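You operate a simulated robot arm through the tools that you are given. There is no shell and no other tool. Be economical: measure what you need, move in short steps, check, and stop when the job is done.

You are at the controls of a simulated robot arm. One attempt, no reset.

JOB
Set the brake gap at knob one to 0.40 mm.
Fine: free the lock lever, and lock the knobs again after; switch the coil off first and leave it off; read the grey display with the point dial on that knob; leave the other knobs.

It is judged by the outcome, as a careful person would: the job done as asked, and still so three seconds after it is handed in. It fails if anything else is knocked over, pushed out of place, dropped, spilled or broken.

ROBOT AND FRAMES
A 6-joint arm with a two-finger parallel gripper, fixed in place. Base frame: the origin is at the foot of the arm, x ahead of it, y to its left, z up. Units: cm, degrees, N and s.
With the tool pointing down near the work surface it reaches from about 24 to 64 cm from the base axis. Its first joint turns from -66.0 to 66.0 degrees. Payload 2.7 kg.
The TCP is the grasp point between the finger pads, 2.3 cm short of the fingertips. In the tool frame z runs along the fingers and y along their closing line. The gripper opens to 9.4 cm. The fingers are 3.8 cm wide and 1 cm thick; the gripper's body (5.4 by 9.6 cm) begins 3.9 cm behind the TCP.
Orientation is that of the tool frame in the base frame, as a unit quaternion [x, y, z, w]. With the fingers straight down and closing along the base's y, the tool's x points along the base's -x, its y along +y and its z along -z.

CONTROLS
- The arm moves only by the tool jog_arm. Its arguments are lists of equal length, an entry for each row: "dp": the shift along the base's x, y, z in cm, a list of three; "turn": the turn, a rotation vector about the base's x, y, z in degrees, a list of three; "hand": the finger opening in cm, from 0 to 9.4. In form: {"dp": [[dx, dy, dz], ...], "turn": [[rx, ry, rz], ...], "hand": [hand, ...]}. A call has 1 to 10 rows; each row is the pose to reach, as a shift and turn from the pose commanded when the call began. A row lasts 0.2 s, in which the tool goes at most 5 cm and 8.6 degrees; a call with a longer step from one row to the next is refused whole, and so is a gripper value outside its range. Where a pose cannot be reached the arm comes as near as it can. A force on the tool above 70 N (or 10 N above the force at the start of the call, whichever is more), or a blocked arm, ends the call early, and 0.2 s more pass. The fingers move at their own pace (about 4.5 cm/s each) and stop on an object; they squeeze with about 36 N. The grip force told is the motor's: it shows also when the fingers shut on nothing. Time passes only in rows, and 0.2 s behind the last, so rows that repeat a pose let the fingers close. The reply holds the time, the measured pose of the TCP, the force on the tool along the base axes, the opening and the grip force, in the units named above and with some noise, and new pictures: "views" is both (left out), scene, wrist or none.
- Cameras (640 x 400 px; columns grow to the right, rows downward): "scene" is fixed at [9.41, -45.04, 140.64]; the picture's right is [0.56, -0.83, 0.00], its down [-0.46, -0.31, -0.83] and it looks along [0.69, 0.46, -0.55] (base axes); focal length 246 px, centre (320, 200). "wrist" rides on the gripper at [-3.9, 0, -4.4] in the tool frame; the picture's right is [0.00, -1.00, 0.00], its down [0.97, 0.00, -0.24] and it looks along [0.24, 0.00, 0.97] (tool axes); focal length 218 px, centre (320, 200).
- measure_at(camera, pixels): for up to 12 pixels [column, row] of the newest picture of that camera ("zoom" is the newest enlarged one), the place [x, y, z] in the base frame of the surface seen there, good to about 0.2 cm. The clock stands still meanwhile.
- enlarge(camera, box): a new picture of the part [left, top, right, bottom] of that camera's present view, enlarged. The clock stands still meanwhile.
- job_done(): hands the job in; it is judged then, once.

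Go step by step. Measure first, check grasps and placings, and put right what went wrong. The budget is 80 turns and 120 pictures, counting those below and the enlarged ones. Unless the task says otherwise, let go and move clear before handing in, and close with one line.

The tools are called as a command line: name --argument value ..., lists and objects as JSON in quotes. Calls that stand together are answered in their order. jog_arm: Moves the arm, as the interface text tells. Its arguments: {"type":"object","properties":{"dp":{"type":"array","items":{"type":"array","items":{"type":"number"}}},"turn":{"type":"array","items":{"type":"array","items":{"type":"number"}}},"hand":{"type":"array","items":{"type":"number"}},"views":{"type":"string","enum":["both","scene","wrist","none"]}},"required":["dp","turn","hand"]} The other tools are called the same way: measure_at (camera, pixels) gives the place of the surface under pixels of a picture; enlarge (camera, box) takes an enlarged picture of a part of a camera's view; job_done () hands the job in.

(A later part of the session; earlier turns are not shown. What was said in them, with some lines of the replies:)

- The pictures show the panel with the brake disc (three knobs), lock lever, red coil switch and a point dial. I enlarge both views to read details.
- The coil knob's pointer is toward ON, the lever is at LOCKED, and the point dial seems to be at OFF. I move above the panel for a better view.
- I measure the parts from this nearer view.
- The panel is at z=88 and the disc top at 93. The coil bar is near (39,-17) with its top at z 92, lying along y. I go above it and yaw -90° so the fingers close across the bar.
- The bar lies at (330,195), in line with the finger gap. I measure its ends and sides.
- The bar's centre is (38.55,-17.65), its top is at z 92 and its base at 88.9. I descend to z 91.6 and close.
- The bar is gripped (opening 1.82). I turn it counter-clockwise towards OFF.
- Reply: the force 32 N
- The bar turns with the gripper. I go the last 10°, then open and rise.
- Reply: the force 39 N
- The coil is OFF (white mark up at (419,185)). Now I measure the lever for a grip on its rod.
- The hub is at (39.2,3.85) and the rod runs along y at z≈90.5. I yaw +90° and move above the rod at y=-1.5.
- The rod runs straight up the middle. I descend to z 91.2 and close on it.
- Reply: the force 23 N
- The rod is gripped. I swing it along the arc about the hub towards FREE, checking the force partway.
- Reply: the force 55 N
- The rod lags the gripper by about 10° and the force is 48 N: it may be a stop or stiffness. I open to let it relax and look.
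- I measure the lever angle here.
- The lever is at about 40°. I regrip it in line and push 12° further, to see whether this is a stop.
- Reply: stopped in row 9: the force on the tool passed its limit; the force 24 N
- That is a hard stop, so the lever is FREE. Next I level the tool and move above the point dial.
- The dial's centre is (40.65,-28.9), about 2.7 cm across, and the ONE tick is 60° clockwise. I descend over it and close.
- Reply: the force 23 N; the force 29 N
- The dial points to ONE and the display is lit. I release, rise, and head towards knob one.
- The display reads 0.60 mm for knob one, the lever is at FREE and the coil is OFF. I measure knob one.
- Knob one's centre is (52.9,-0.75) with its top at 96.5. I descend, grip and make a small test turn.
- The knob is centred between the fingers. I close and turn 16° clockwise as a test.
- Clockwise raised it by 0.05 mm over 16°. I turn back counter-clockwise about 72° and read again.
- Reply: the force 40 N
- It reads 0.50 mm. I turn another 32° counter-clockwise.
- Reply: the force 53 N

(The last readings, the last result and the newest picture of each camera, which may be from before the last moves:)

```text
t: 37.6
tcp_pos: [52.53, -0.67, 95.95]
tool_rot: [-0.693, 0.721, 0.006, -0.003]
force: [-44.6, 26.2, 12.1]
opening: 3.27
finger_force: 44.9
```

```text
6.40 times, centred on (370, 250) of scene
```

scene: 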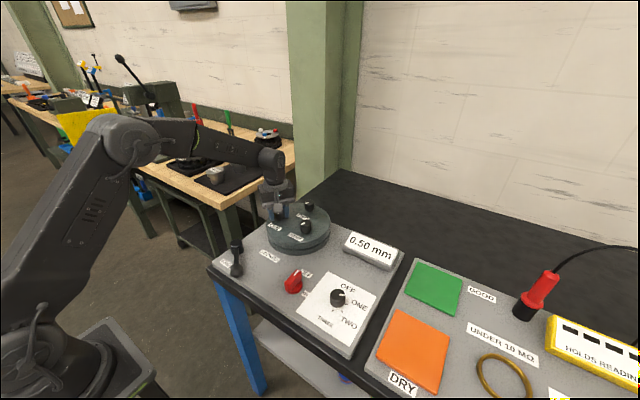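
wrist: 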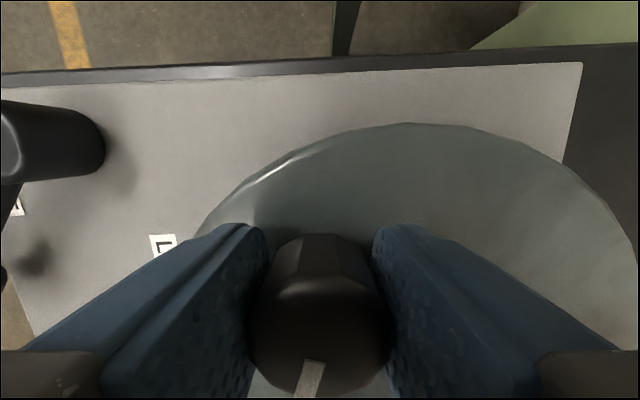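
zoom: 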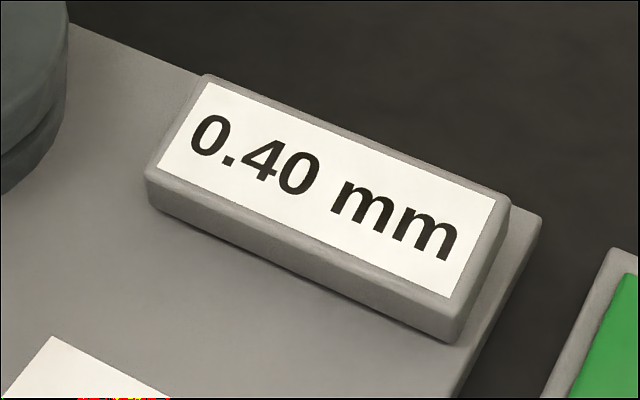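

It reads 0.40 mm. I release carefully and check that the reading holds.

jog_arm --dp '[[0, 0, 0], [0, 0, 0], [0, 0, 0], [0, 0, 3], [0, 0, 6], [-4, 0, 9], [-4, 0, 10]]' --turn '[[0, 0, 0], [0, 0, 0], [0, 0, 0], [0, 0, 0], [0, 0, 0], [0, 0, 0], [0, 0, 0]]' --hand '[3.8, 4.8, 4.8, 4.8, 4.8, 4.8, 4.8]' --views "wrist"

enlarge --camera "scene" --box '[250, 190, 410, 290]'

```text
t: 39.2
tcp_pos: [48.82, -0.72, 105.93]
tool_rot: [-0.693, 0.721, 0.0, 0.0]
force: [-0.1, -0.5, -0.2]
opening: 4.8
finger_force: 0.1
```

wrist: 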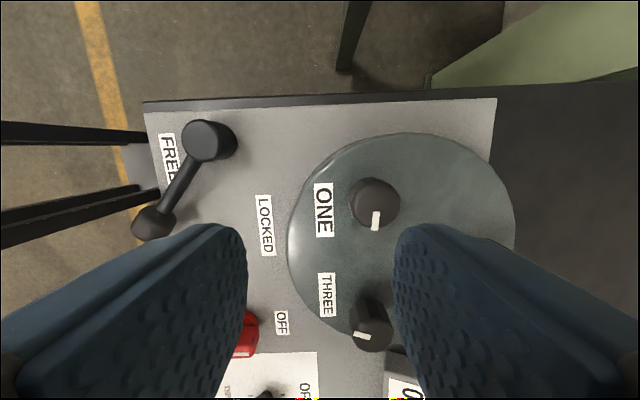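

```text
4.00 times, centred on (330, 240) of scene
```

zoom: 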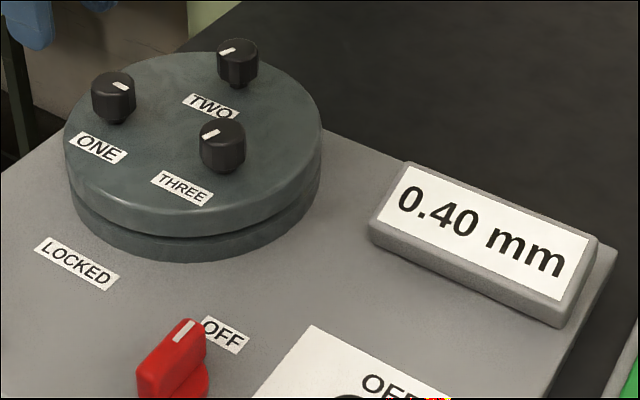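

The reading holds at 0.40, but all readings have been multiples of 0.05, so I want to know where in that step the knob sits. I measure the knob's centre to regrip it.

measure_at --camera "wrist" --pixels '[[377, 202], [357, 202], [397, 202], [377, 184], [377, 222], [374, 225]]'

enlarge --camera "wrist" --box '[320, 160, 430, 260]'

```text
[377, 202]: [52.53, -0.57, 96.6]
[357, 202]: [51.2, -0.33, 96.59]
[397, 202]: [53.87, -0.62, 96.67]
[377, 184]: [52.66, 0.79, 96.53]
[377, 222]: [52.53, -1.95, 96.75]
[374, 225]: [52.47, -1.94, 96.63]
```

```text
4.00 times, centred on (375, 210) of wrist
```

zoom: 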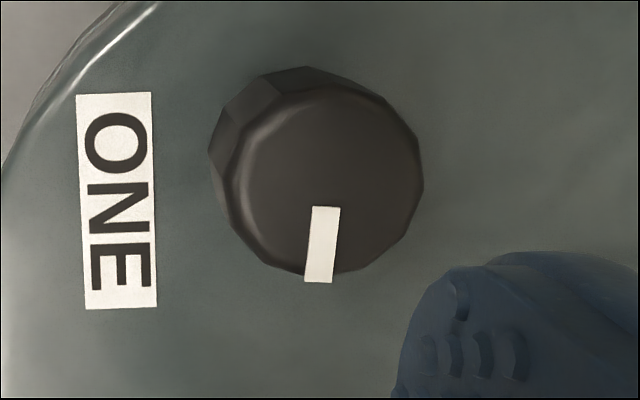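

I regrip at a yaw 60° back (the same facet relation), centred at (52.55,-0.57), to find the display's step edge.

jog_arm --dp '[[1, 0, 0], [2, 0, 0], [3, 0.15, 0], [3.72, 0.15, 0], [3.72, 0.15, -1], [3.72, 0.15, -3], [3.72, 0.15, -5], [3.72, 0.15, -5]]' --turn '[[0, 0, -8], [0, 0, -16], [0, 0, -24], [0, 0, -32], [0, 0, -40], [0, 0, -48], [0, 0, -56], [0, 0, -60]]' --hand '[4.8, 4.8, 4.8, 4.8, 4.8, 4.8, 4.8, 4.8]' --views "none"

jog_arm --dp '[[0, 0, -2.5], [0, 0, -5], [0, 0, -5], [0, 0, -5], [0, 0, -5], [0, 0, -5], [0, 0, -5], [0, 0, -5]]' --turn '[[0, 0, 0], [0, 0, 0], [0, 0, 0], [0, 0, 0], [0, 0, 0], [0, 0, 0], [0, 0, 6], [0, 0, 6]]' --hand '[4.8, 4.8, 4.8, 2, 2, 2, 2, 2]' --views "none"

enlarge --camera "scene" --box '[250, 190, 410, 290]'

```text
t: 41.0
tcp_pos: [52.54, -0.69, 100.71]
tool_rot: [-0.239, 0.971, 0.0, -0.001]
force: [-0.5, -0.8, -1.0]
opening: 4.79
finger_force: 0.0
```

```text
t: 42.8
tcp_pos: [52.56, -0.84, 95.84]
tool_rot: [-0.29, 0.957, 0.0, -0.001]
force: [1.9, -8.1, -9.3]
opening: 3.39
finger_force: 44.9
```

```text
4.00 times, centred on (330, 240) of scene
```

zoom: 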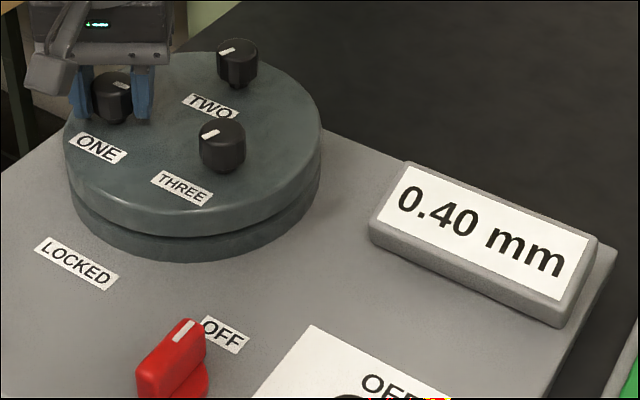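

6° more still reads 0.40, so the display steps by 0.05. I go on in small steps to find the lower edge.

jog_arm --dp '[[0, 0, 0], [0, 0, 0]]' --turn '[[0, 0, 5], [0, 0, 5]]' --hand '[2, 2]' --views "none"

enlarge --camera "scene" --box '[250, 190, 410, 290]'

jog_arm --dp '[[0, 0, 0], [0, 0, 0]]' --turn '[[0, 0, 5], [0, 0, 5]]' --hand '[2, 2]' --views "none"

enlarge --camera "scene" --box '[250, 190, 410, 290]'

```text
t: 43.4
tcp_pos: [52.62, -0.8, 95.89]
tool_rot: [-0.332, 0.943, 0.0, 0.001]
force: [5.6, -5.6, -16.4]
opening: 3.39
finger_force: 45.5
```

```text
4.00 times, centred on (330, 240) of scene
```

zoom: 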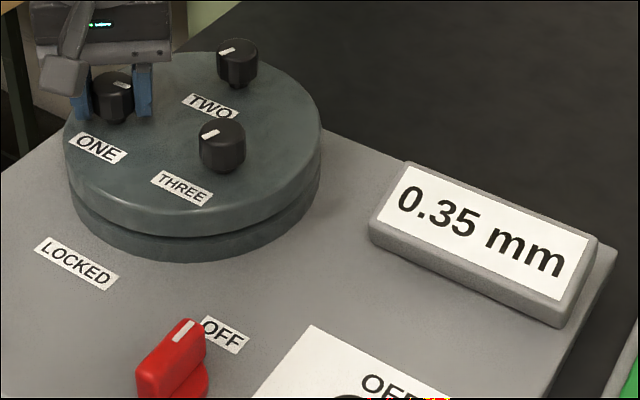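

```text
t: 44.0
tcp_pos: [52.57, -0.68, 95.92]
tool_rot: [-0.372, 0.928, 0.001, -0.001]
force: [-0.5, -8.3, -17.7]
opening: 3.4
finger_force: 45.1
```

```text
4.00 times, centred on (330, 240) of scene
```

zoom: 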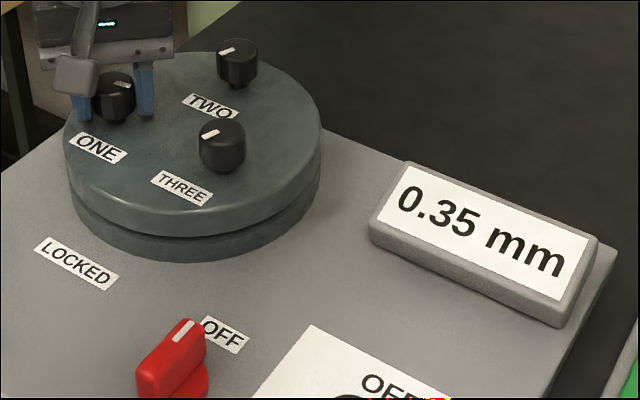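

The lower edge (0.40→0.35) lies between +6° and +11°. I return clockwise in steps to see the edges in that direction.

jog_arm --dp '[[0, 0, 0], [0, 0, 0], [0, 0, 0]]' --turn '[[0, 0, -4], [0, 0, -8], [0, 0, -8]]' --hand '[2, 2, 2]' --views "none"

enlarge --camera "scene" --box '[320, 220, 420, 280]'

jog_arm --dp '[[0, 0, 0], [0, 0, 0]]' --turn '[[0, 0, -4], [0, 0, -4]]' --hand '[2, 2]' --views "none"

enlarge --camera "scene" --box '[320, 220, 420, 280]'

jog_arm --dp '[[0, 0, 0], [0, 0, 0], [0, 0, 0]]' --turn '[[0, 0, -6], [0, 0, -12], [0, 0, -12]]' --hand '[2, 2, 2]' --views "none"

enlarge --camera "scene" --box '[320, 220, 420, 280]'

```text
t: 44.8
tcp_pos: [52.67, -0.77, 95.88]
tool_rot: [-0.307, 0.952, -0.001, 0.0]
force: [-0.9, -6.7, -19.2]
opening: 3.39
finger_force: 45.6
```

```text
6.40 times, centred on (370, 250) of scene
```

zoom: 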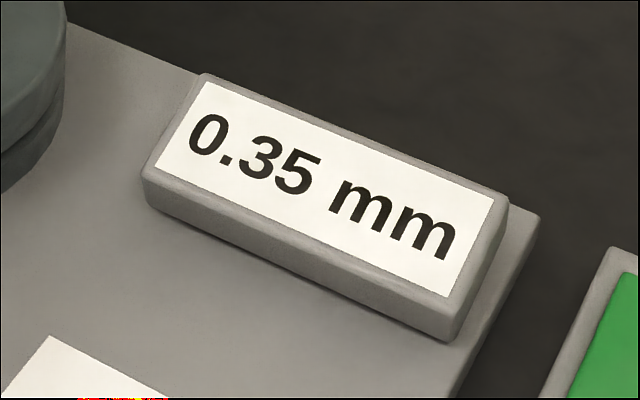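

```text
t: 45.4
tcp_pos: [52.63, -0.87, 95.86]
tool_rot: [-0.273, 0.962, 0.0, -0.001]
force: [-0.2, -6.4, -16.5]
opening: 3.39
finger_force: 44.7
```

```text
6.40 times, centred on (370, 250) of scene
```

zoom: 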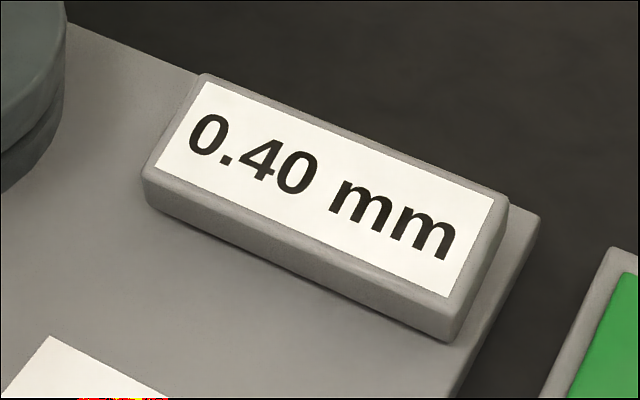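

```text
t: 46.2
tcp_pos: [52.65, -0.78, 95.89]
tool_rot: [-0.17, 0.985, 0.0, -0.001]
force: [1.1, -12.8, -15.5]
opening: 3.39
finger_force: 44.4
```

```text
6.40 times, centred on (370, 250) of scene
```

zoom: 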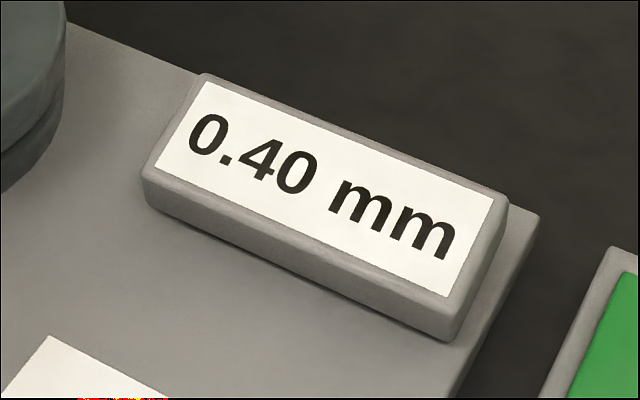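

The lower edge is near +7°. I continue clockwise to find the upper edge.

jog_arm --dp '[[0, 0, 0], [0, 0, 0]]' --turn '[[0, 0, -5], [0, 0, -5]]' --hand '[2, 2]' --views "none"

enlarge --camera "scene" --box '[320, 220, 420, 280]'

jog_arm --dp '[[0, 0, 0], [0, 0, 0]]' --turn '[[0, 0, -4], [0, 0, -4]]' --hand '[2, 2]' --views "none"

enlarge --camera "scene" --box '[320, 220, 420, 280]'

```text
t: 46.8
tcp_pos: [52.63, -0.8, 95.86]
tool_rot: [-0.127, 0.992, 0.0, 0.0]
force: [3.0, -15.8, -18.2]
opening: 3.4
finger_force: 44.8
```

```text
6.40 times, centred on (370, 250) of scene
```

zoom: 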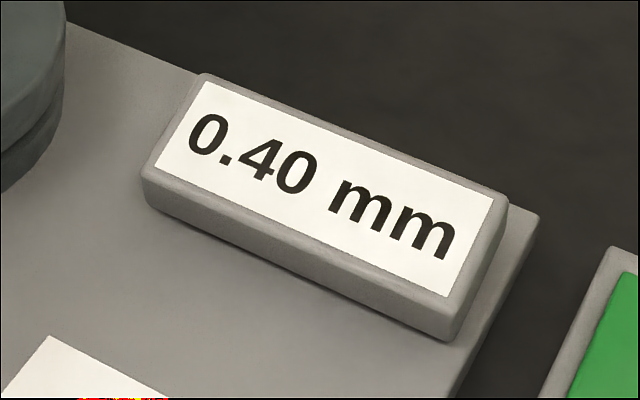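

```text
t: 47.4
tcp_pos: [52.56, -0.76, 95.83]
tool_rot: [-0.092, 0.996, 0.0, 0.001]
force: [4.6, -21.4, -21.4]
opening: 3.38
finger_force: 44.6
```

```text
6.40 times, centred on (370, 250) of scene
```

zoom: 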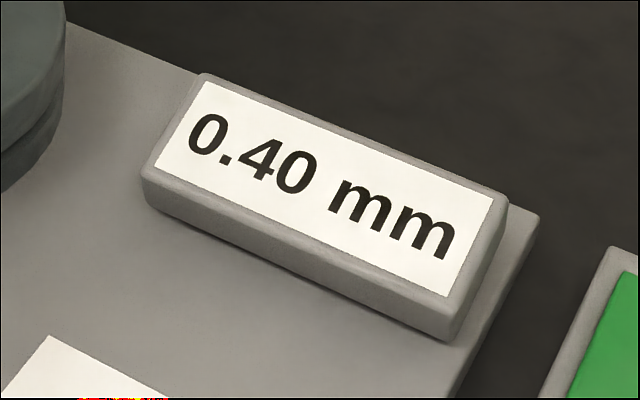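

jog_arm --dp '[[0, 0, 0], [0, 0, 0]]' --turn '[[0, 0, -4], [0, 0, -4]]' --hand '[2, 2]' --views "none"

enlarge --camera "scene" --box '[320, 220, 420, 280]'

jog_arm --dp '[[0, 0, 0], [0, 0, 0]]' --turn '[[0, 0, -4], [0, 0, -4]]' --hand '[2, 2]' --views "none"

enlarge --camera "scene" --box '[320, 220, 420, 280]'

```text
t: 48.0
tcp_pos: [52.6, -0.67, 95.78]
tool_rot: [-0.058, 0.998, 0.0, 0.0]
force: [0.4, -22.5, -21.6]
opening: 3.39
finger_force: 45.0
```

```text
6.40 times, centred on (370, 250) of scene
```

zoom: 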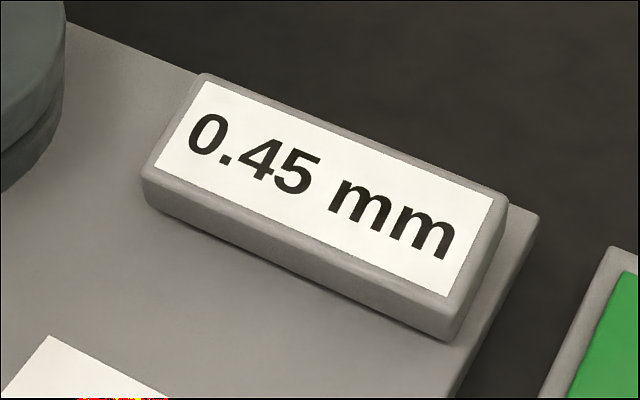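

```text
t: 48.6
tcp_pos: [52.71, -0.68, 95.97]
tool_rot: [-0.023, 1.0, -0.001, -0.001]
force: [5.4, -22.3, -14.6]
opening: 3.39
finger_force: 44.7
```

```text
6.40 times, centred on (370, 250) of scene
```

zoom: 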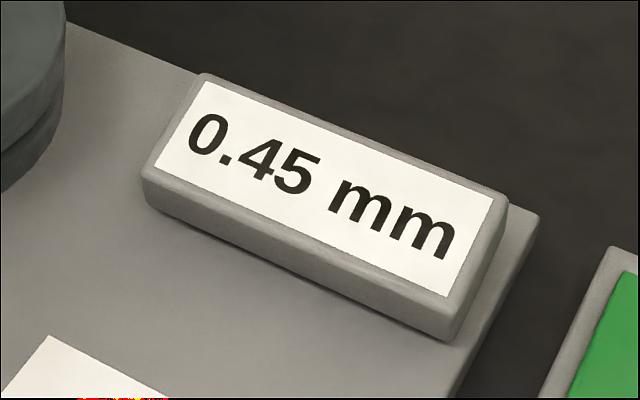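

The 0.40 band runs from about +7° to -19°. I turn to its middle (+19° from here), then release, rise and read.

jog_arm --dp '[[0, 0, 0], [0, 0, 0], [0, 0, 0], [0, 0, 0]]' --turn '[[0, 0, 7], [0, 0, 14], [0, 0, 19], [0, 0, 19]]' --hand '[2, 2, 2, 2]' --views "none"

jog_arm --dp '[[0, 0, 0], [0, 0, 0], [0, 0, 0], [0, 0, 3], [0, 0, 6], [-4, 0, 9], [-7, 0, 10]]' --turn '[[0, 0, 0], [0, 0, 0], [0, 0, 0], [0, 0, 0], [0, 0, 0], [0, 0, 0], [0, 0, 0]]' --hand '[3.8, 4.8, 4.8, 4.8, 4.8, 4.8, 4]' --views "wrist"

enlarge --camera "scene" --box '[210, 190, 410, 310]'

```text
t: 49.6
tcp_pos: [52.77, -0.71, 95.88]
tool_rot: [-0.188, 0.982, 0.001, 0.0]
force: [-6.5, -18.6, -12.5]
opening: 3.38
finger_force: 44.7
```

```text
t: 51.2
tcp_pos: [45.58, -0.79, 105.92]
tool_rot: [-0.189, 0.982, 0.0, -0.001]
force: [0.1, 0.4, 0.1]
opening: 3.98
finger_force: 0.0
```

wrist: 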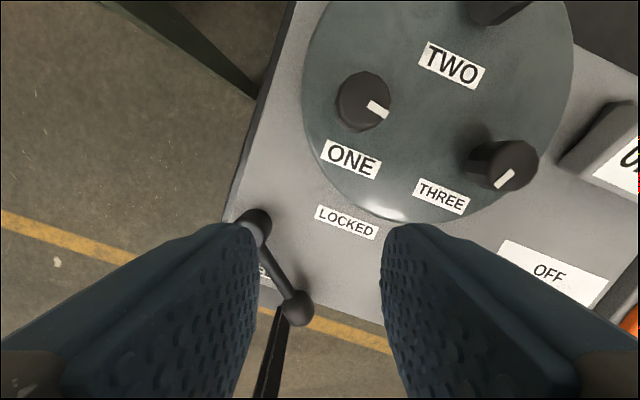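

```text
3.20 times, centred on (310, 250) of scene
```

zoom: 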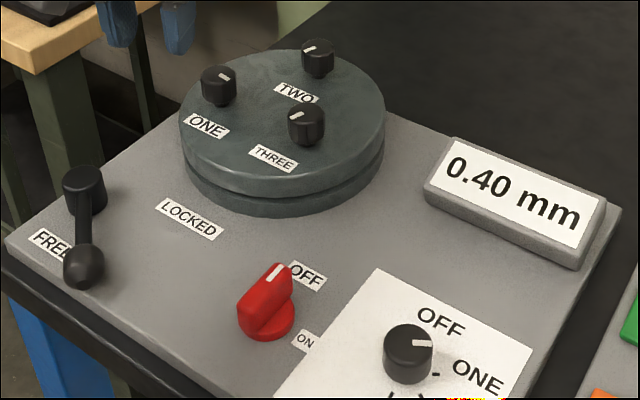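

The reading holds at 0.40 mm mid-band. Now I go over the lever rod at (35.6,-0.15), with yaw to match its 40° angle.

jog_arm --dp '[[-4, 0, 0], [-8, 0.3, 0], [-10, 0.62, -2], [-10, 0.62, -6], [-10, 0.62, -6]]' --turn '[[0, 0, 8], [0, 0, 16], [0, 0, 24], [0, 0, 28], [0, 0, 28]]' --hand '[4, 4, 4, 4, 4]' --views "wrist"

```text
t: 52.4
tcp_pos: [35.5, 0.01, 99.83]
tool_rot: [-0.421, 0.907, 0.0, 0.001]
force: [-0.4, 0.2, -0.5]
opening: 4.01
finger_force: 0.0
```

wrist: 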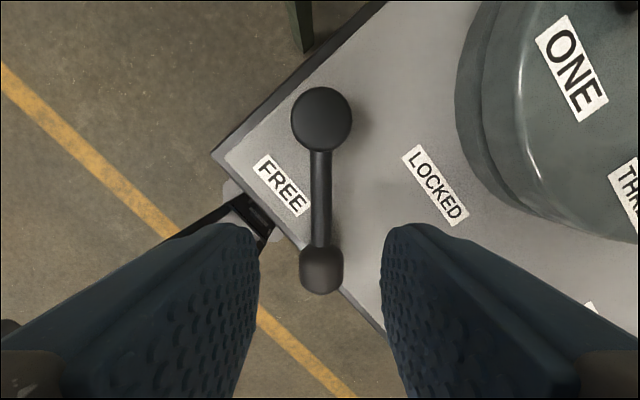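

The rod is in line with the gripper. I descend, grip, and swing it back to LOCKED.

jog_arm --dp '[[0, -0.1, -4], [0, -0.1, -8.65], [0, -0.1, -8.65], [0, -0.1, -8.65], [0, -0.1, -8.65], [0, -0.1, -8.65]]' --turn '[[0, 0, 0], [0, 0, 0], [0, 0, 0], [0, 0, 0], [0, 0, 0], [0, 0, 0]]' --hand '[4, 4, 4, 0.5, 0.5, 0.5]' --views "none"

jog_arm --dp '[[0.6, -0.43, 0], [1.25, -0.78, 0], [1.95, -1.03, 0], [2.67, -1.19, 0], [3.41, -1.24, 0], [3.7, -1.24, 0]]' --turn '[[0, 0, 8], [0, 0, 16], [0, 0, 24], [0, 0, 32], [0, 0, 40], [0, 0, 43]]' --hand '[0.5, 0.5, 0.5, 0.5, 0.5, 0.5]'

```text
t: 53.8
tcp_pos: [35.52, -0.1, 91.38]
tool_rot: [-0.421, 0.907, -0.001, 0.002]
force: [9.9, -11.0, -8.5]
opening: 1.35
finger_force: 45.0
```

```text
t: 55.2
tcp_pos: [38.97, -1.32, 91.24]
tool_rot: [0.722, -0.692, -0.003, 0.002]
force: [-17.7, -9.9, 21.7]
opening: 1.45
finger_force: 45.5
```

scene: 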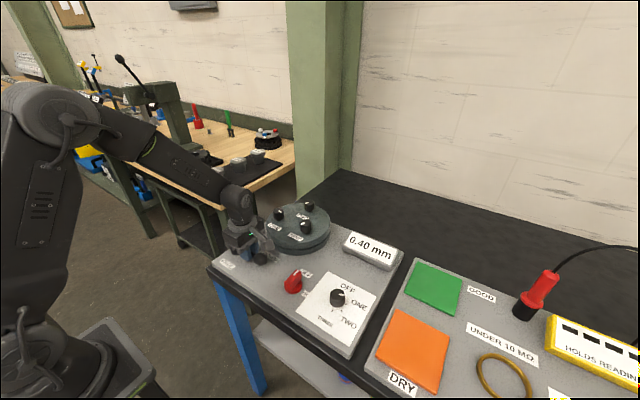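
wrist: 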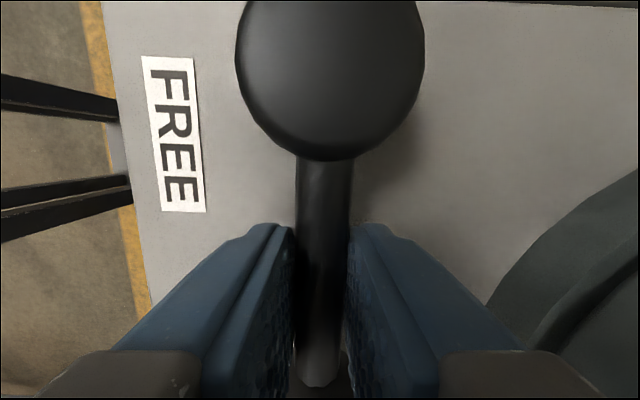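

The lever is almost back, and the display still reads 0.40. I press a bit further to the stop, then release and rise.

jog_arm --dp '[[0.3, 0, 0], [0.6, 0, 0], [0.6, 0, 0]]' --turn '[[0, 0, 2], [0, 0, 4], [0, 0, 4]]' --hand '[0.5, 0.5, 0.5]' --views "none"

jog_arm --dp '[[0, 0, 0], [0, 0, 0], [0, 0, 3], [0, 0, 7], [0, 0, 11], [-3, 0, 15], [-3, 0, 15]]' --turn '[[0, 0, 0], [0, 0, 0], [0, 0, 0], [0, 0, 0], [0, 0, 0], [0, 0, 0], [0, 0, 0]]' --hand '[3, 4, 4, 4, 4, 4, 4]'

enlarge --camera "scene" --box '[210, 190, 410, 310]'

```text
t: 56.0
tcp_pos: [39.18, -1.31, 91.12]
tool_rot: [0.746, -0.666, -0.01, 0.009]
force: [-54.6, 10.9, 35.7]
opening: 1.73
finger_force: 44.8
```

```text
t: 57.6
tcp_pos: [37.03, -1.35, 106.48]
tool_rot: [0.747, -0.665, -0.001, -0.001]
force: [0.4, 0.6, -0.3]
opening: 4.02
finger_force: 0.0
```

scene: 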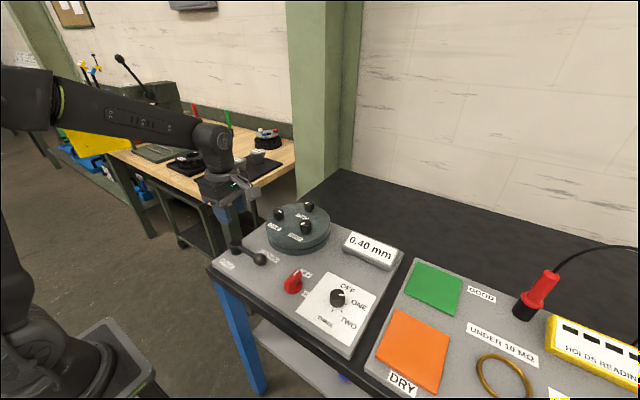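
wrist: 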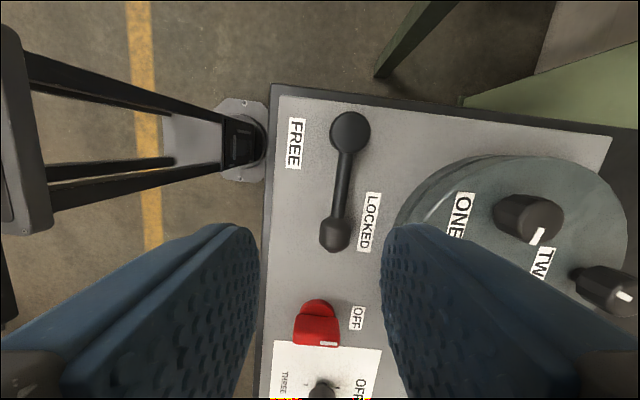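

```text
3.20 times, centred on (310, 250) of scene
```

zoom: 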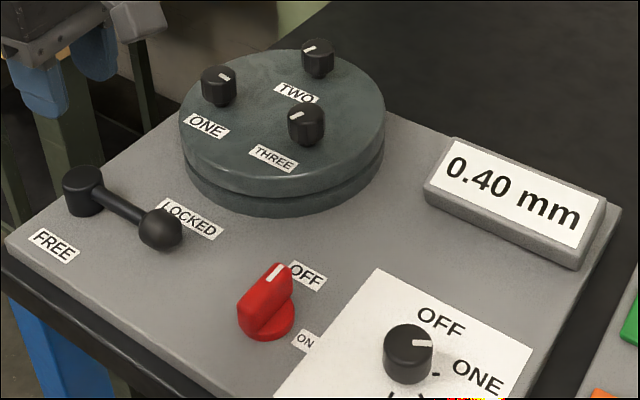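

The lever is back against its LOCKED stop, the coil is OFF, and the display reads 0.40 mm with the dial on ONE. Knobs two and three are untouched and the arm is clear, so I hand it in.

job_done

```text
The job is handed in.
```

Knob one is set to 0.40 mm. The grey display shows this with the point dial on ONE, but it reads only in 0.05 mm steps, so I set the knob near the middle of the 0.40 band. The coil was switched off first and left off, the knobs are locked again, and knobs two and three weren't touched. I left the point dial on ONE; it was at OFF when I started.
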